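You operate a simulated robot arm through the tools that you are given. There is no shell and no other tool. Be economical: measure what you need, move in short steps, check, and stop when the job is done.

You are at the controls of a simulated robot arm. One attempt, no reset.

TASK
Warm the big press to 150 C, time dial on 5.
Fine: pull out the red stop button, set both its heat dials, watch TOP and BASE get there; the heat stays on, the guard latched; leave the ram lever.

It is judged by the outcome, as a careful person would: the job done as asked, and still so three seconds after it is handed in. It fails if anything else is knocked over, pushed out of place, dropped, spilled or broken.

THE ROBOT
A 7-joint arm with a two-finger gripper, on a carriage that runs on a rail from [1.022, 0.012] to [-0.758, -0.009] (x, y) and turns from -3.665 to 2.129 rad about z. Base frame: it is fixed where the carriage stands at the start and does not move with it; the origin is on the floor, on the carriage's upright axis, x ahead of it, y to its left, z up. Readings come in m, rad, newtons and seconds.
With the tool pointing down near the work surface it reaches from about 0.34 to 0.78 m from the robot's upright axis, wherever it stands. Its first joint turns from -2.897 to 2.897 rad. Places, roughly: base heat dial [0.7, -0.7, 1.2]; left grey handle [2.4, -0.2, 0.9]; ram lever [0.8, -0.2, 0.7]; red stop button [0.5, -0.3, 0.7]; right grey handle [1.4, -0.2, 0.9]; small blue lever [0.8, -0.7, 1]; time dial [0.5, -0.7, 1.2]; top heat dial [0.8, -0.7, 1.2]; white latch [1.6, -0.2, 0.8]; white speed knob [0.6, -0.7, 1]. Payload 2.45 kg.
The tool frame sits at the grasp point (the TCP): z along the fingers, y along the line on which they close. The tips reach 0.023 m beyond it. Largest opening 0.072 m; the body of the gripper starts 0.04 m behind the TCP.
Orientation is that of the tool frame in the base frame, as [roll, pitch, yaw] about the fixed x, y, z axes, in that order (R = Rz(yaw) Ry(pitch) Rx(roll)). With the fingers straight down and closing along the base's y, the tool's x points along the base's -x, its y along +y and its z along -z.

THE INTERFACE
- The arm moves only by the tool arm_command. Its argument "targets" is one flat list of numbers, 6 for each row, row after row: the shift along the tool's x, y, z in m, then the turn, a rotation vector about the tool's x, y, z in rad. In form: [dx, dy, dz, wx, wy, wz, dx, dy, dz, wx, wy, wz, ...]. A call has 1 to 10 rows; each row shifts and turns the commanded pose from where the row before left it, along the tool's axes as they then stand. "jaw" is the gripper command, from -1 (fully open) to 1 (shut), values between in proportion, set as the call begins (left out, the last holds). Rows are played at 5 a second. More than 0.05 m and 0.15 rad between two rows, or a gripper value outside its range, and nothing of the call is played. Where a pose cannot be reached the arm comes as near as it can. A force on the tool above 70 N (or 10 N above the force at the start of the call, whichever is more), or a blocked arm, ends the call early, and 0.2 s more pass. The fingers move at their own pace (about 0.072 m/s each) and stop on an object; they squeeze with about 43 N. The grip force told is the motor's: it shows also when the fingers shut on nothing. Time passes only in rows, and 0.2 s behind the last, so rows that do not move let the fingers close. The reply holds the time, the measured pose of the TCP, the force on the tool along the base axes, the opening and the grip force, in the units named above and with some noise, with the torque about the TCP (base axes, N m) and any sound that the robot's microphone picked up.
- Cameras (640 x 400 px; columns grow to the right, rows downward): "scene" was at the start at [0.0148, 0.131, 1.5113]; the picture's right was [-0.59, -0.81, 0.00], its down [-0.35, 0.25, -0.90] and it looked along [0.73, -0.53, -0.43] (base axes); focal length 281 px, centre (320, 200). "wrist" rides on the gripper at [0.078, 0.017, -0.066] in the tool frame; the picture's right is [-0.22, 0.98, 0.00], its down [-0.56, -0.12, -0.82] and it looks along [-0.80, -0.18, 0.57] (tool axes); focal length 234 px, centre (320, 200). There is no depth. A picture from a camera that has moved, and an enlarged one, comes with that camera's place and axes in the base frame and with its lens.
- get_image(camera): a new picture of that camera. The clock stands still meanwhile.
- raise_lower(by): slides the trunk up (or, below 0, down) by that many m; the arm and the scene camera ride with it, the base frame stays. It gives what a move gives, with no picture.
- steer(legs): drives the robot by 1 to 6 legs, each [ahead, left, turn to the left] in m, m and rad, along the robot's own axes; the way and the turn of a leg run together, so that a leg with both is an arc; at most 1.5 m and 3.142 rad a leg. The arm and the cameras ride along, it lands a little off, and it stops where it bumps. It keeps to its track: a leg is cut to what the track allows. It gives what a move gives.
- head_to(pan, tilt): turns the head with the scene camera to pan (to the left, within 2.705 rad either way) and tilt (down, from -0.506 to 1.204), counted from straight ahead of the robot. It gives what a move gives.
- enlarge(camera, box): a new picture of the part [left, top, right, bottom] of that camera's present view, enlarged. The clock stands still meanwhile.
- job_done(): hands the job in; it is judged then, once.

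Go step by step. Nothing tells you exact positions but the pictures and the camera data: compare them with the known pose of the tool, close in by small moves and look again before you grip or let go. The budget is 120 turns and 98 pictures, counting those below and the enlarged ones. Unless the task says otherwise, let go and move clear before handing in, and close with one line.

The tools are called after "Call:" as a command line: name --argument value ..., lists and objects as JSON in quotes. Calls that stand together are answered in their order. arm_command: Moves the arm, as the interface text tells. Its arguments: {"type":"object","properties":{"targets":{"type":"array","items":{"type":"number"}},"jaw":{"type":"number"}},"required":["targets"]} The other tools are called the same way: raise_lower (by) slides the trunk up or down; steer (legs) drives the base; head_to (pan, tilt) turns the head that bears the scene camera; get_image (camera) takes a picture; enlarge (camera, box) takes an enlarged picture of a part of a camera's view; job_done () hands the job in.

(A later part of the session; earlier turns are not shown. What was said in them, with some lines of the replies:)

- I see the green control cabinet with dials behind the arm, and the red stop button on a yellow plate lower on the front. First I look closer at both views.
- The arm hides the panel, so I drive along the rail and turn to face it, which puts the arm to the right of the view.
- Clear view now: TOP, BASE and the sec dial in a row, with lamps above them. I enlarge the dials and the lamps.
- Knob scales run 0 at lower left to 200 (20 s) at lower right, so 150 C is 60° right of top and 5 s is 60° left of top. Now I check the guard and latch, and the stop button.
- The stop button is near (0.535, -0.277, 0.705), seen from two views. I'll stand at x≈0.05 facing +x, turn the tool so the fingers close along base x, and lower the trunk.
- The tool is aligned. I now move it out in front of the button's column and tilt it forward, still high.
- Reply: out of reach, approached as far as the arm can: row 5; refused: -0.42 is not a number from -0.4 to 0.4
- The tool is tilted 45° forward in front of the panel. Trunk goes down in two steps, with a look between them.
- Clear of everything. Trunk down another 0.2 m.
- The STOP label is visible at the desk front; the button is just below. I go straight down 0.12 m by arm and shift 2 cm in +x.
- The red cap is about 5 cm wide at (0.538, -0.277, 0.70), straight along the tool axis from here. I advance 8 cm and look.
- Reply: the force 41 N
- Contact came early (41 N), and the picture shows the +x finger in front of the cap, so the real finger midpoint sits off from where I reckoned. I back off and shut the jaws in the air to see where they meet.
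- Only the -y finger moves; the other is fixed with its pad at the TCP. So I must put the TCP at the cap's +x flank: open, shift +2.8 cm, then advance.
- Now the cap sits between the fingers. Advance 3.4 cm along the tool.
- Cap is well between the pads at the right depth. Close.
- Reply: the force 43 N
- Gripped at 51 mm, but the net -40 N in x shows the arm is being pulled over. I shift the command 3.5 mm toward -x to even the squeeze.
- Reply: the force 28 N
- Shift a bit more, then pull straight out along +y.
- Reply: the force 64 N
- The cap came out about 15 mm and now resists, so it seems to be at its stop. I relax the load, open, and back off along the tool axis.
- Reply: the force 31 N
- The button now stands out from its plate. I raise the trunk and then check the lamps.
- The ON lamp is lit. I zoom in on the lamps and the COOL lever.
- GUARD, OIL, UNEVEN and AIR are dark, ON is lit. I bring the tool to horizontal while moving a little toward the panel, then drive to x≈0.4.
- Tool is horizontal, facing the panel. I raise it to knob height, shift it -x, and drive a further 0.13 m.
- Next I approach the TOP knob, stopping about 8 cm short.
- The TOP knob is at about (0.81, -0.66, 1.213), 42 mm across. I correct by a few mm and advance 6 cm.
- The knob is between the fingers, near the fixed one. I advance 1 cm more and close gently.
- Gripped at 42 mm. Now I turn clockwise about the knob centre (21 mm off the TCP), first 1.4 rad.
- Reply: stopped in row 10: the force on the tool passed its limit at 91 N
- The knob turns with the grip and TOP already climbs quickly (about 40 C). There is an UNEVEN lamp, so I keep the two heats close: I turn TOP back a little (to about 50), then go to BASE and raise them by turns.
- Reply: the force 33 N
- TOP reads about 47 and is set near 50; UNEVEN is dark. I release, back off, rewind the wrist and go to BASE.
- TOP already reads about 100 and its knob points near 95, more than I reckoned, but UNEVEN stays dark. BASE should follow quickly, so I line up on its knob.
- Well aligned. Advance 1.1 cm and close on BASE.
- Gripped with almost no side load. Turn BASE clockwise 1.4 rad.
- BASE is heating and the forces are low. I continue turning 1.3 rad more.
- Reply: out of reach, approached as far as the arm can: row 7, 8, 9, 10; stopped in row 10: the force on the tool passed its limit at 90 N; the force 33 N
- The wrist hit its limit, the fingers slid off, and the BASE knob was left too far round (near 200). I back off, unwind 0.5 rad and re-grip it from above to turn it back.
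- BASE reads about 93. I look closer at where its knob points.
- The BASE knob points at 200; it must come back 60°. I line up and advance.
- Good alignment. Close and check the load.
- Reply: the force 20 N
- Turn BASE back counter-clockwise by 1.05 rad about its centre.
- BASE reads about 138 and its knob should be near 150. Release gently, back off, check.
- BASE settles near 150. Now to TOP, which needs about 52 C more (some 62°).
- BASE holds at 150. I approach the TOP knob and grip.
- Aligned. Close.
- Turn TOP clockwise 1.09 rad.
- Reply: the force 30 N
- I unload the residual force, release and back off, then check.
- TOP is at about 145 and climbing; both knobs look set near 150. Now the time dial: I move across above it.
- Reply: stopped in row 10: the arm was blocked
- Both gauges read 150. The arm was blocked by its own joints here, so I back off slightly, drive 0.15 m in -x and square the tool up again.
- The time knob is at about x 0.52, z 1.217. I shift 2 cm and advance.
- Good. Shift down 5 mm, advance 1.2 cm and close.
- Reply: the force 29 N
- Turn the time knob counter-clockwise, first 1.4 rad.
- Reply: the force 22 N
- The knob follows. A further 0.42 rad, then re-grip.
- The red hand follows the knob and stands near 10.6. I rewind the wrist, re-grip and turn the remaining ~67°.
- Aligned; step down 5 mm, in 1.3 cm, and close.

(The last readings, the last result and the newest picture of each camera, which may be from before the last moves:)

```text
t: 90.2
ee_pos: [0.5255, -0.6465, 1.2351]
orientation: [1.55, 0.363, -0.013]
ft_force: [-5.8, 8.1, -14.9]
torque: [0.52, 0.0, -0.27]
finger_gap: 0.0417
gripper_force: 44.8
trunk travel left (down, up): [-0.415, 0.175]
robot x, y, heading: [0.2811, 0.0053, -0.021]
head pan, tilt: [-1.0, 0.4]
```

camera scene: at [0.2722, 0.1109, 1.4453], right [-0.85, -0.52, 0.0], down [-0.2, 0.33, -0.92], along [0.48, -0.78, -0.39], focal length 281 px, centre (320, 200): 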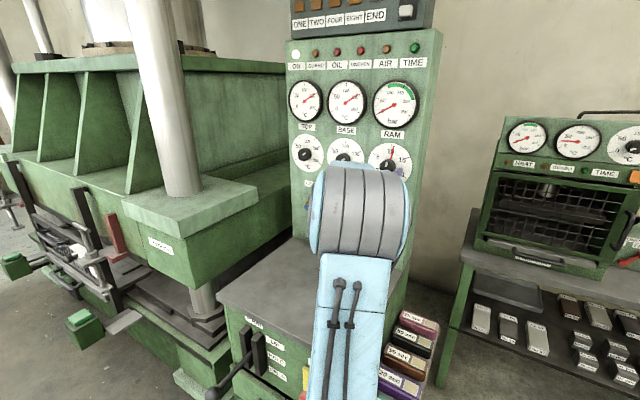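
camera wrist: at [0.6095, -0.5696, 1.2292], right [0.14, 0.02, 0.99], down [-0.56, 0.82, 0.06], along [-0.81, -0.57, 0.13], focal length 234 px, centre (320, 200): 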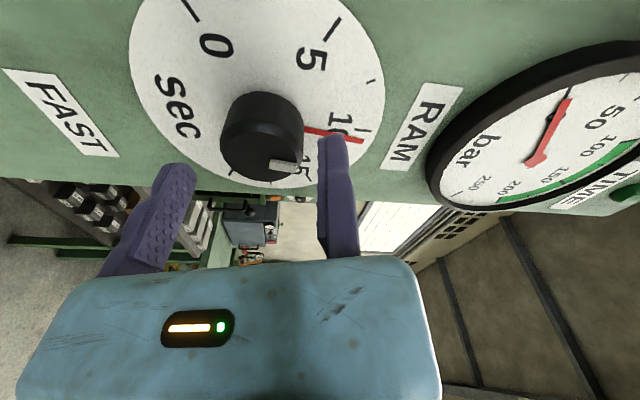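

Turn counter-clockwise 1.18 rad.

Call:
arm_command --targets '[0.0027, -0.0012, 0, 0, 0, -0.131, 0.0027, -0.0002, 0, 0, 0, -0.131, 0.0027, -0.0002, 0, 0, 0, -0.131, 0.0027, -0.0002, 0, 0, 0, -0.131, 0.0027, -0.0002, 0, 0, 0, -0.131, 0.0027, -0.0002, 0, 0, 0, -0.131, 0.0027, -0.0002, 0, 0, 0, -0.131, 0.0027, -0.0002, 0, 0, 0, -0.131, 0.0027, -0.0002, 0, 0, 0, -0.131]'

Call:
enlarge --camera "wrist" --box '[120, 0, 440, 200]'

```text
t: 92.2
ee_pos: [0.5418, -0.6478, 1.2172]
orientation: [0.834, 1.539, -0.74]
ft_force: [3.6, 6.3, -14.1]
torque: [-0.36, -0.33, 0.73]
finger_gap: 0.0413
gripper_force: 44.7
trunk travel left (down, up): [-0.415, 0.175]
robot x, y, heading: [0.2804, 0.0025, -0.02]
head pan, tilt: [-1.0, 0.4]
```

```text
2.00 times, centred on (280, 100) of wrist
camera zoom: at [0.5614, -0.5852, 1.1374], right [0.97, 0.0, 0.24], down [-0.14, 0.83, 0.54], along [-0.2, -0.55, 0.81], focal length 468 px, centre (400, 400)
```

zoom: 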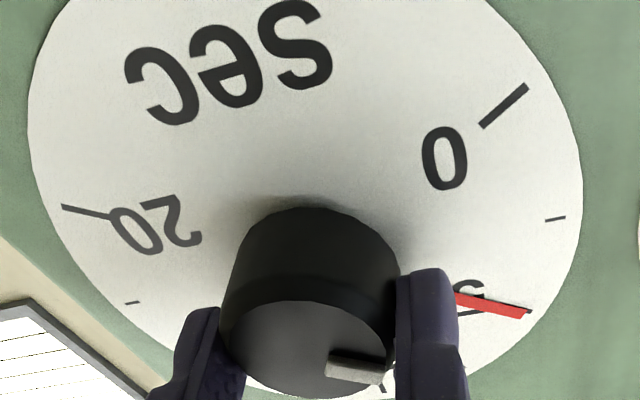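

The red hand lies almost on 5. Release, back off and look.

Call:
arm_command --targets '[0, 0.001, 0, 0, 0, 0, 0, 0.002, 0, 0, 0, 0, 0, 0, -0.03, 0, 0, 0, 0, 0, -0.03, 0, 0, 0]' --jaw -1

Call:
enlarge --camera "wrist" --box '[120, 0, 440, 200]'

Call:
enlarge --camera "scene" --box '[280, 30, 440, 180]'

```text
t: 93.2
ee_pos: [0.54, -0.5885, 1.2181]
orientation: [0.888, 1.534, -0.689]
ft_force: [0.5, 0.0, -0.1]
torque: [0.0, -0.01, 0.04]
finger_gap: 0.0723
gripper_force: 0.0
trunk travel left (down, up): [-0.415, 0.175]
robot x, y, heading: [0.2821, 0.0026, -0.017]
head pan, tilt: [-1.0, 0.4]
```

```text
2.00 times, centred on (280, 100) of wrist
camera zoom: at [0.5614, -0.5265, 1.1371], right [0.97, 0.0, 0.25], down [-0.13, 0.83, 0.54], along [-0.2, -0.55, 0.81], focal length 468 px, centre (400, 400)
```

zoom: 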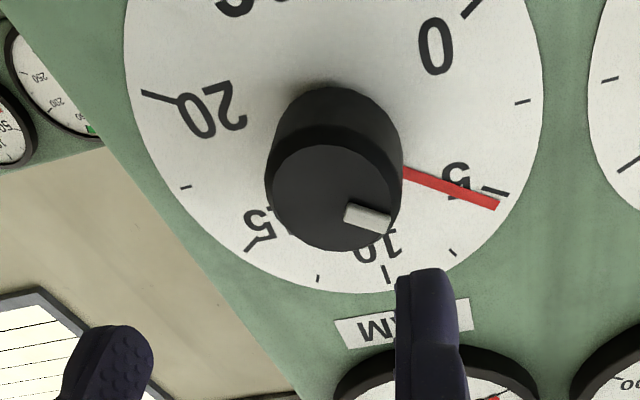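

```text
2.67 times, centred on (360, 105) of scene
camera zoom: at [0.2724, 0.1105, 1.4453], right [-0.85, -0.52, 0.0], down [-0.2, 0.33, -0.92], along [0.48, -0.78, -0.39], focal length 750 px, centre (213, 453)
```

zoom: 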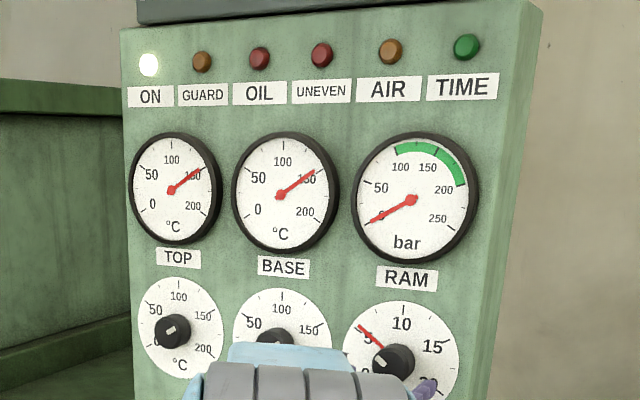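

All gauges look right; I retract the arm to get a straight view of the dials.

Call:
arm_command --targets '[0, 0, -0.04, 0, 0, 0, 0, 0, -0.04, 0, 0, 0, 0, 0, -0.04, 0, 0, 0, 0, 0, -0.04, 0, 0, 0, 0, 0, -0.04, 0, 0, 0, 0, 0, -0.04, 0, 0, 0]'

Call:
steer --legs '[[0, 0, -0.8], [0, 0, -0.75]]'

Call:
head_to --pan 0.2 --tilt 0.3

Call:
get_image --camera "scene"

```text
t: 94.6
ee_pos: [0.5436, -0.3479, 1.2089]
orientation: [0.901, 1.537, -0.676]
ft_force: [0.1, -0.4, 0.1]
torque: [0.02, -0.04, 0.0]
finger_gap: 0.0719
gripper_force: 0.0
trunk travel left (down, up): [-0.415, 0.175]
robot x, y, heading: [0.2802, 0.0044, -0.016]
head pan, tilt: [-1.0, 0.4]
```

```text
t: 99.1
ee_pos: [-0.0623, -0.2724, 1.2094]
orientation: [0.891, 1.534, -2.226]
ft_force: [-0.4, 0.5, 0.2]
torque: [0.01, -0.03, 0.0]
finger_gap: 0.072
gripper_force: 0.1
trunk travel left (down, up): [-0.415, 0.175]
robot x, y, heading: [0.2834, 0.0032, -1.557]
head pan, tilt: [-1.0, 0.4]
```

```text
t: 100.5
ee_pos: [-0.0618, -0.2728, 1.2087]
orientation: [0.888, 1.534, -2.224]
ft_force: [0.3, 0.5, -0.2]
torque: [0.0, 0.02, 0.02]
finger_gap: 0.0718
gripper_force: 0.0
trunk travel left (down, up): [-0.415, 0.175]
robot x, y, heading: [0.2805, 0.0022, -1.554]
head pan, tilt: [0.201, 0.3]
```

```text
28 pictures are left
camera scene: at [0.484, -0.0245, 1.4545], right [-0.98, -0.21, 0.0], down [-0.06, 0.29, -0.96], along [0.2, -0.93, -0.3], focal length 281 px, centre (320, 200)
```

scene: 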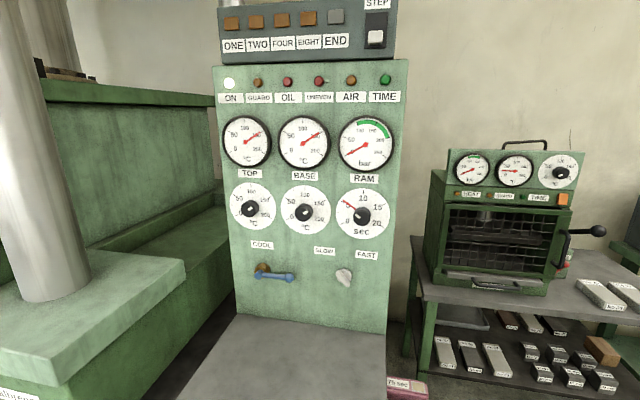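

Call:
enlarge --camera "scene" --box '[330, 180, 400, 245]'

Call:
enlarge --camera "scene" --box '[220, 175, 335, 245]'

Call:
enlarge --camera "scene" --box '[210, 65, 340, 180]'

```text
6.15 times, centred on (365, 212) of scene
camera zoom: at [0.484, -0.0245, 1.4545], right [-0.98, -0.21, 0.0], down [-0.06, 0.29, -0.96], along [0.2, -0.93, -0.3], focal length 1731 px, centre (43, 123)
```

zoom: 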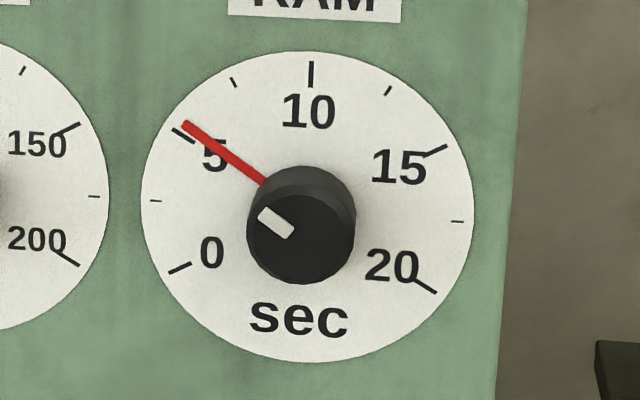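

```text
5.57 times, centred on (278, 210) of scene
camera zoom: at [0.484, -0.0245, 1.4545], right [-0.98, -0.21, 0.0], down [-0.06, 0.29, -0.96], along [0.2, -0.93, -0.3], focal length 1565 px, centre (556, 144)
```

zoom: 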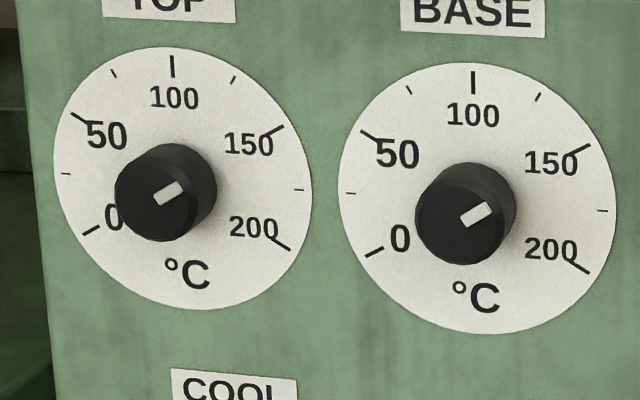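

```text
3.48 times, centred on (275, 122) of scene
camera zoom: at [0.484, -0.0245, 1.4545], right [-0.98, -0.21, 0.0], down [-0.06, 0.29, -0.96], along [0.2, -0.93, -0.3], focal length 978 px, centre (476, 470)
```

zoom: 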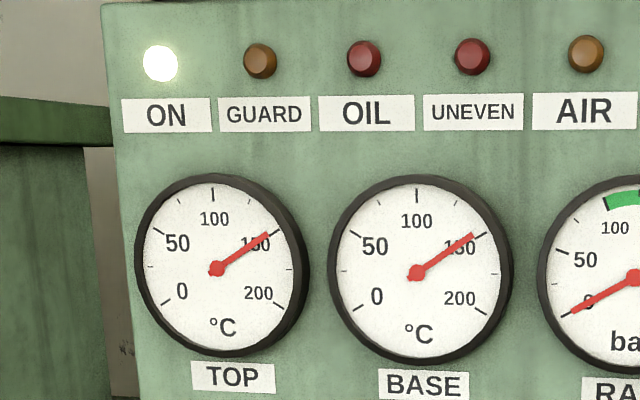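

TOP and BASE sit close to 150 and time close to 5. I zoom further to measure the exact angles.

Call:
enlarge --camera "scene" --box '[218, 110, 278, 172]'

Call:
enlarge --camera "scene" --box '[274, 110, 334, 172]'

```text
6.45 times, centred on (248, 141) of scene
camera zoom: at [0.484, -0.0245, 1.4545], right [-0.98, -0.21, 0.0], down [-0.06, 0.29, -0.96], along [0.2, -0.93, -0.3], focal length 1814 px, centre (784, 581)
```

zoom: 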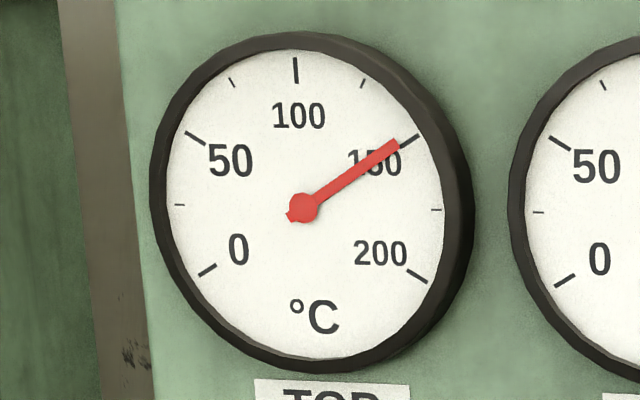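

```text
6.45 times, centred on (304, 141) of scene
camera zoom: at [0.484, -0.0245, 1.4545], right [-0.98, -0.21, 0.0], down [-0.06, 0.29, -0.96], along [0.2, -0.93, -0.3], focal length 1814 px, centre (423, 581)
```

zoom: 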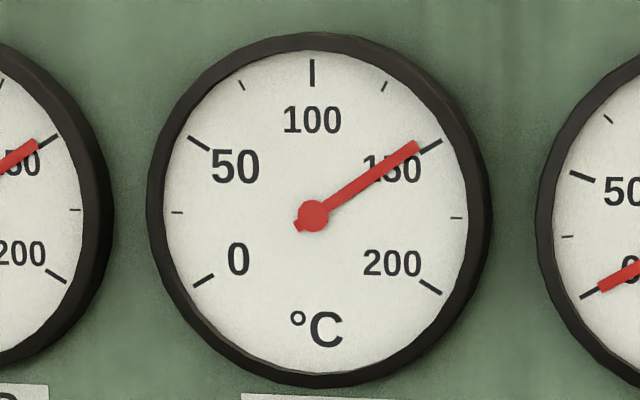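

TOP reads about 149, BASE about 148. I measure the time hand more closely too, and look at the guard and latch.

Call:
enlarge --camera "scene" --box '[334, 186, 394, 240]'

Call:
head_to --pan 1.05 --tilt 0.5

Call:
get_image --camera "scene"

```text
7.41 times, centred on (364, 213) of scene
camera zoom: at [0.484, -0.0245, 1.4545], right [-0.98, -0.21, 0.0], down [-0.06, 0.29, -0.96], along [0.2, -0.93, -0.3], focal length 2083 px, centre (-6, 104)
```

zoom: 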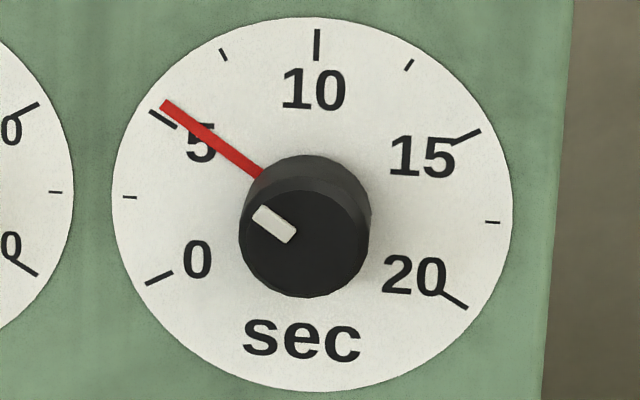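

```text
t: 101.6
ee_pos: [-0.0602, -0.2721, 1.2087]
orientation: [0.888, 1.533, -2.225]
ft_force: [0.4, 0.4, -0.2]
torque: [-0.02, -0.04, 0.0]
finger_gap: 0.0718
gripper_force: 0.0
trunk travel left (down, up): [-0.415, 0.175]
robot x, y, heading: [0.2799, 0.0036, -1.558]
head pan, tilt: [1.051, 0.499]
```

```text
21 pictures are left
camera scene: at [0.5437, 0.0226, 1.4361], right [-0.48, -0.87, 0.0], down [-0.42, 0.23, -0.88], along [0.77, -0.43, -0.48], focal length 281 px, centre (320, 200)
```

scene: 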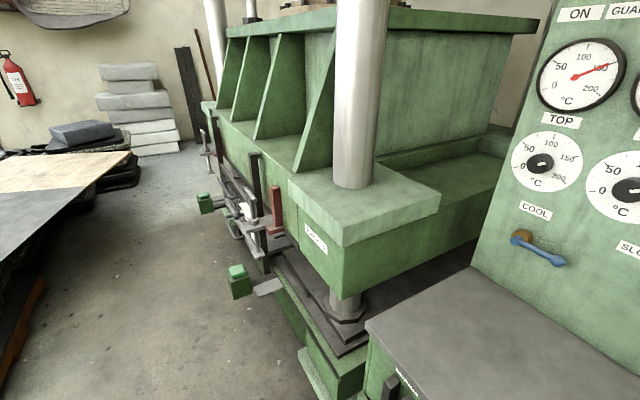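

The time hand is about 4° past the tick (≈5.3), worth a small correction. First a look at the guard latch.

Call:
enlarge --camera "scene" --box '[190, 120, 310, 280]'

Call:
steer --legs '[[0, 0, 0.8], [0, 0, 0.74]]'

Call:
head_to --pan -1.0 --tilt 0.4

```text
2.50 times, centred on (250, 200) of scene
camera zoom: at [0.5437, 0.0226, 1.4361], right [-0.48, -0.87, 0.0], down [-0.42, 0.23, -0.88], along [0.77, -0.43, -0.48], focal length 703 px, centre (495, 200)
```

zoom: 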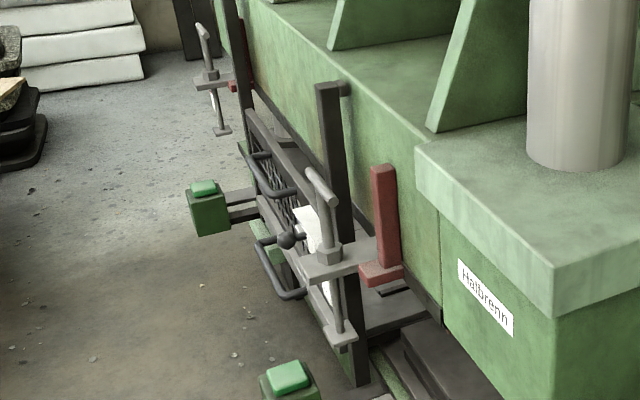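

```text
t: 106.0
ee_pos: [0.5367, -0.3515, 1.2105]
orientation: [0.89, 1.534, -0.705]
ft_force: [0.5, -0.1, -0.3]
torque: [0.0, 0.05, -0.01]
finger_gap: 0.0717
gripper_force: 0.1
trunk travel left (down, up): [-0.415, 0.175]
robot x, y, heading: [0.284, 0.0025, -0.035]
head pan, tilt: [1.051, 0.499]
```

```text
t: 108.0
ee_pos: [0.5381, -0.351, 1.209]
orientation: [0.89, 1.534, -0.705]
ft_force: [0.3, -0.1, -0.4]
torque: [-0.02, -0.01, 0.03]
finger_gap: 0.0719
gripper_force: 0.1
trunk travel left (down, up): [-0.415, 0.175]
robot x, y, heading: [0.282, 0.0014, -0.034]
head pan, tilt: [-1.0, 0.4]
```

The guard stands as it did at the start. I go back to the time knob for the small correction.

Call:
arm_command --targets '[0, 0, 0.04, 0, 0, 0, 0, 0, 0.04, 0, 0, 0, 0, 0, 0.04, 0, 0, 0, 0, 0, 0.04, 0, 0, 0, 0, 0, 0.04, 0, 0, 0, 0, 0.008, 0.04, 0, 0, 0]'

Call:
get_image --camera "wrist"

```text
t: 109.4
ee_pos: [0.5386, -0.5934, 1.2145]
orientation: [0.899, 1.534, -0.696]
ft_force: [0.6, 0.5, 1.0]
torque: [0.03, -0.01, -0.04]
finger_gap: 0.0722
gripper_force: 0.1
trunk travel left (down, up): [-0.415, 0.175]
robot x, y, heading: [0.2793, -0.0003, -0.04]
head pan, tilt: [-1.0, 0.4]
```

```text
19 pictures are left
camera wrist: at [0.5618, -0.5305, 1.135], right [0.97, -0.02, 0.24], down [-0.12, 0.83, 0.54], along [-0.21, -0.55, 0.81], focal length 234 px, centre (320, 200)
```

wrist: 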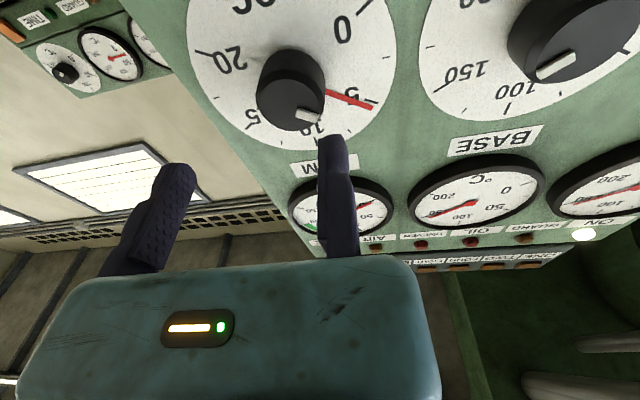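

Shift +5 mm, advance 4.2 cm.

Call:
arm_command --targets '[-0.001, 0.005, 0, 0, 0, 0, 0, 0, 0.021, 0, 0, 0, 0, 0, 0.021, 0, 0, 0]'

Call:
get_image --camera "wrist"

```text
t: 110.2
ee_pos: [0.543, -0.6342, 1.2186]
orientation: [0.884, 1.537, -0.712]
ft_force: [0.3, -1.0, 0.6]
torque: [-0.04, 0.0, 0.01]
finger_gap: 0.072
gripper_force: 0.1
trunk travel left (down, up): [-0.415, 0.175]
robot x, y, heading: [0.2798, 0.0048, -0.044]
head pan, tilt: [-1.0, 0.4]
```

```text
18 pictures are left
camera wrist: at [0.5653, -0.572, 1.1379], right [0.97, -0.02, 0.24], down [-0.12, 0.83, 0.54], along [-0.21, -0.55, 0.81], focal length 234 px, centre (320, 200)
```

wrist: 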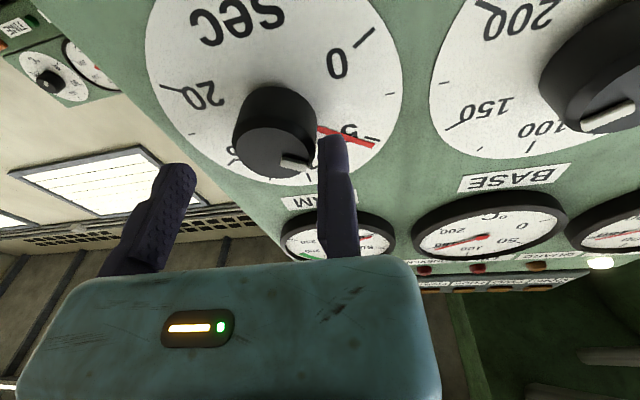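

Good spacing. Advance, close gently.

Call:
arm_command --targets '[0, 0, 0.012, 0, 0, 0]'

Call:
arm_command --targets '[0, -0.002, 0, 0, 0, 0, 0, 0, 0, 0, 0, 0, 0, 0, 0, 0, 0, 0]' --jaw 1

Call:
enlarge --camera "wrist" --box '[120, 0, 440, 200]'

```text
t: 110.6
ee_pos: [0.5423, -0.6467, 1.2186]
orientation: [0.907, 1.534, -0.689]
ft_force: [0.3, -0.1, 0.6]
torque: [-0.01, 0.0, -0.02]
finger_gap: 0.0721
gripper_force: 0.2
trunk travel left (down, up): [-0.415, 0.175]
robot x, y, heading: [0.2859, 0.0006, -0.042]
head pan, tilt: [-1.0, 0.4]
```

```text
t: 111.4
ee_pos: [0.5409, -0.6461, 1.2178]
orientation: [0.894, 1.534, -0.7]
ft_force: [-1.5, -1.0, -0.5]
torque: [-0.01, 0.03, 0.51]
finger_gap: 0.0417
gripper_force: 44.6
trunk travel left (down, up): [-0.415, 0.175]
robot x, y, heading: [0.2793, 0.0021, -0.041]
head pan, tilt: [-1.0, 0.4]
```

```text
2.00 times, centred on (280, 100) of wrist
camera zoom: at [0.5632, -0.5841, 1.1381], right [0.97, -0.02, 0.24], down [-0.12, 0.83, 0.54], along [-0.21, -0.55, 0.81], focal length 468 px, centre (400, 400)
```

zoom: 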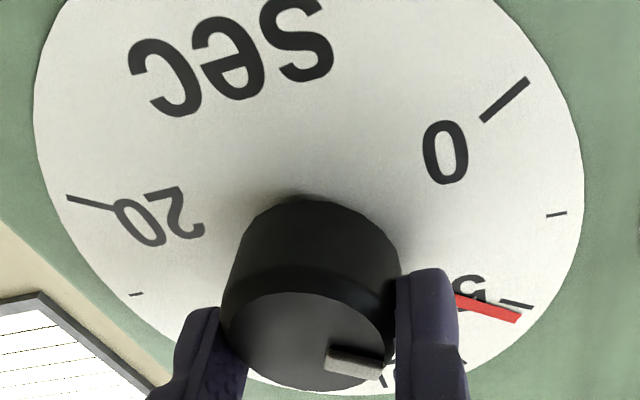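

Very light load. Turn 0.07 rad counter-clockwise.

Call:
arm_command --targets '[0.0008, 0, 0, 0, 0, -0.04, 0.0007, 0, 0, 0, 0, -0.035, 0, 0, 0, 0, 0, 0]'

Call:
enlarge --camera "wrist" --box '[120, 0, 440, 200]'

```text
t: 112.2
ee_pos: [0.5413, -0.6453, 1.2175]
orientation: [-1.132, 1.518, -2.729]
ft_force: [-2.1, -3.6, -0.5]
torque: [-0.43, 0.01, 0.64]
finger_gap: 0.0417
gripper_force: 44.7
trunk travel left (down, up): [-0.415, 0.175]
robot x, y, heading: [0.2813, 0.0047, -0.036]
head pan, tilt: [-1.0, 0.4]
```

```text
2.00 times, centred on (280, 100) of wrist
camera zoom: at [0.5574, -0.584, 1.1352], right [0.99, -0.02, 0.17], down [-0.08, 0.83, 0.55], along [-0.15, -0.55, 0.82], focal length 468 px, centre (400, 400)
```

zoom: 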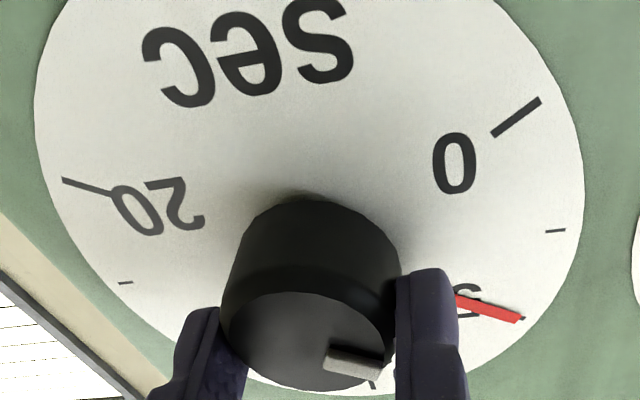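

The hand now covers the 5 tick. Release and back well away.

Call:
arm_command --targets '[0, 0, 0, 0, 0, 0, 0, 0.002, 0, 0, 0, 0, 0, 0, -0.03, 0, 0, 0, 0, 0, -0.04, 0, 0, 0, 0, 0, -0.04, 0, 0, 0, 0, 0, -0.04, 0, 0, 0, 0, 0, -0.04, 0, 0, 0, 0, 0, -0.04, 0, 0, 0, 0, 0, -0.04, 0, 0, 0]' --jaw -1

Call:
steer --legs '[[0, 0, -0.8], [0, 0, -0.73]]'

Call:
head_to --pan 0.2 --tilt 0.3

Call:
get_image --camera "scene"

Call:
enlarge --camera "scene" --box '[334, 186, 394, 240]'

Call:
enlarge --camera "scene" --box '[210, 65, 340, 180]'

```text
t: 114.2
ee_pos: [0.547, -0.3751, 1.209]
orientation: [-1.13, 1.517, -2.728]
ft_force: [0.6, -0.6, -0.8]
torque: [0.03, 0.03, 0.0]
finger_gap: 0.0719
gripper_force: 0.1
trunk travel left (down, up): [-0.415, 0.175]
robot x, y, heading: [0.2813, 0.0037, -0.035]
head pan, tilt: [-1.0, 0.4]
```

```text
t: 118.7
ee_pos: [-0.0882, -0.2819, 1.2093]
orientation: [-1.122, 1.518, 2.04]
ft_force: [-0.6, 0.7, -1.0]
torque: [-0.02, 0.02, 0.01]
finger_gap: 0.0717
gripper_force: 0.1
trunk travel left (down, up): [-0.415, 0.175]
robot x, y, heading: [0.275, 0.0071, -1.571]
head pan, tilt: [-1.0, 0.4]
```

```text
t: 120.0
ee_pos: [-0.0879, -0.2816, 1.2102]
orientation: [-1.123, 1.519, 2.035]
ft_force: [-0.2, -0.2, 0.0]
torque: [0.03, 0.01, 0.01]
finger_gap: 0.0718
gripper_force: 0.0
trunk travel left (down, up): [-0.415, 0.175]
robot x, y, heading: [0.2787, 0.0057, -1.564]
head pan, tilt: [0.201, 0.3]
```

```text
15 pictures are left
camera scene: at [0.4838, -0.0262, 1.4545], right [-0.98, -0.21, 0.0], down [-0.06, 0.29, -0.96], along [0.2, -0.93, -0.3], focal length 281 px, centre (320, 200)
```

scene: 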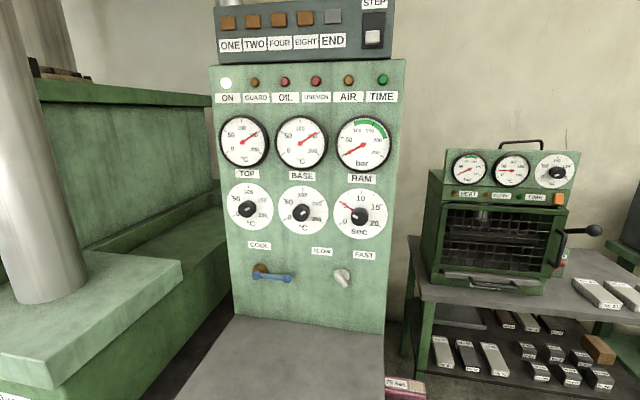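

```text
7.41 times, centred on (364, 213) of scene
camera zoom: at [0.4838, -0.0262, 1.4545], right [-0.98, -0.21, 0.0], down [-0.06, 0.29, -0.96], along [0.2, -0.93, -0.3], focal length 2083 px, centre (-6, 104)
```

zoom: 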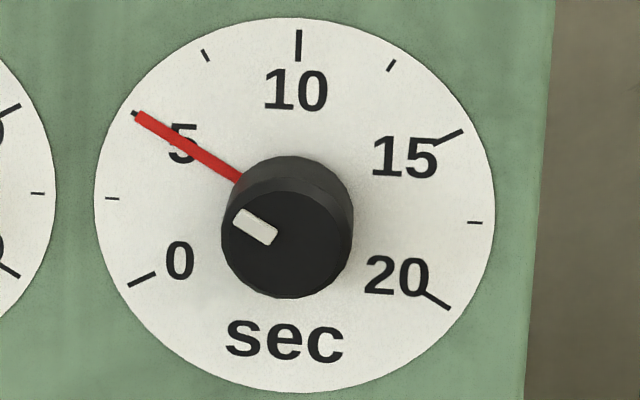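

```text
3.48 times, centred on (275, 122) of scene
camera zoom: at [0.4838, -0.0262, 1.4545], right [-0.98, -0.21, 0.0], down [-0.06, 0.29, -0.96], along [0.2, -0.93, -0.3], focal length 978 px, centre (476, 470)
```

zoom: 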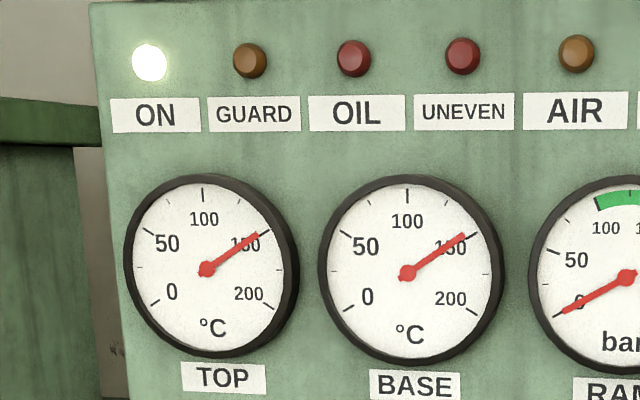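

The time hand is right on 5 and TOP and BASE both hold at about 150 C. The ON lamp is lit, no warning lamp shows, and the gripper is open and clear, so I hand in.

Call:
job_done

```text
The job is handed in.
```

The red stop button is out and the press is on. TOP reads about 149 C and BASE about 148 C, both holding, and the time dial is on 5. I left the guard and ram lever alone.
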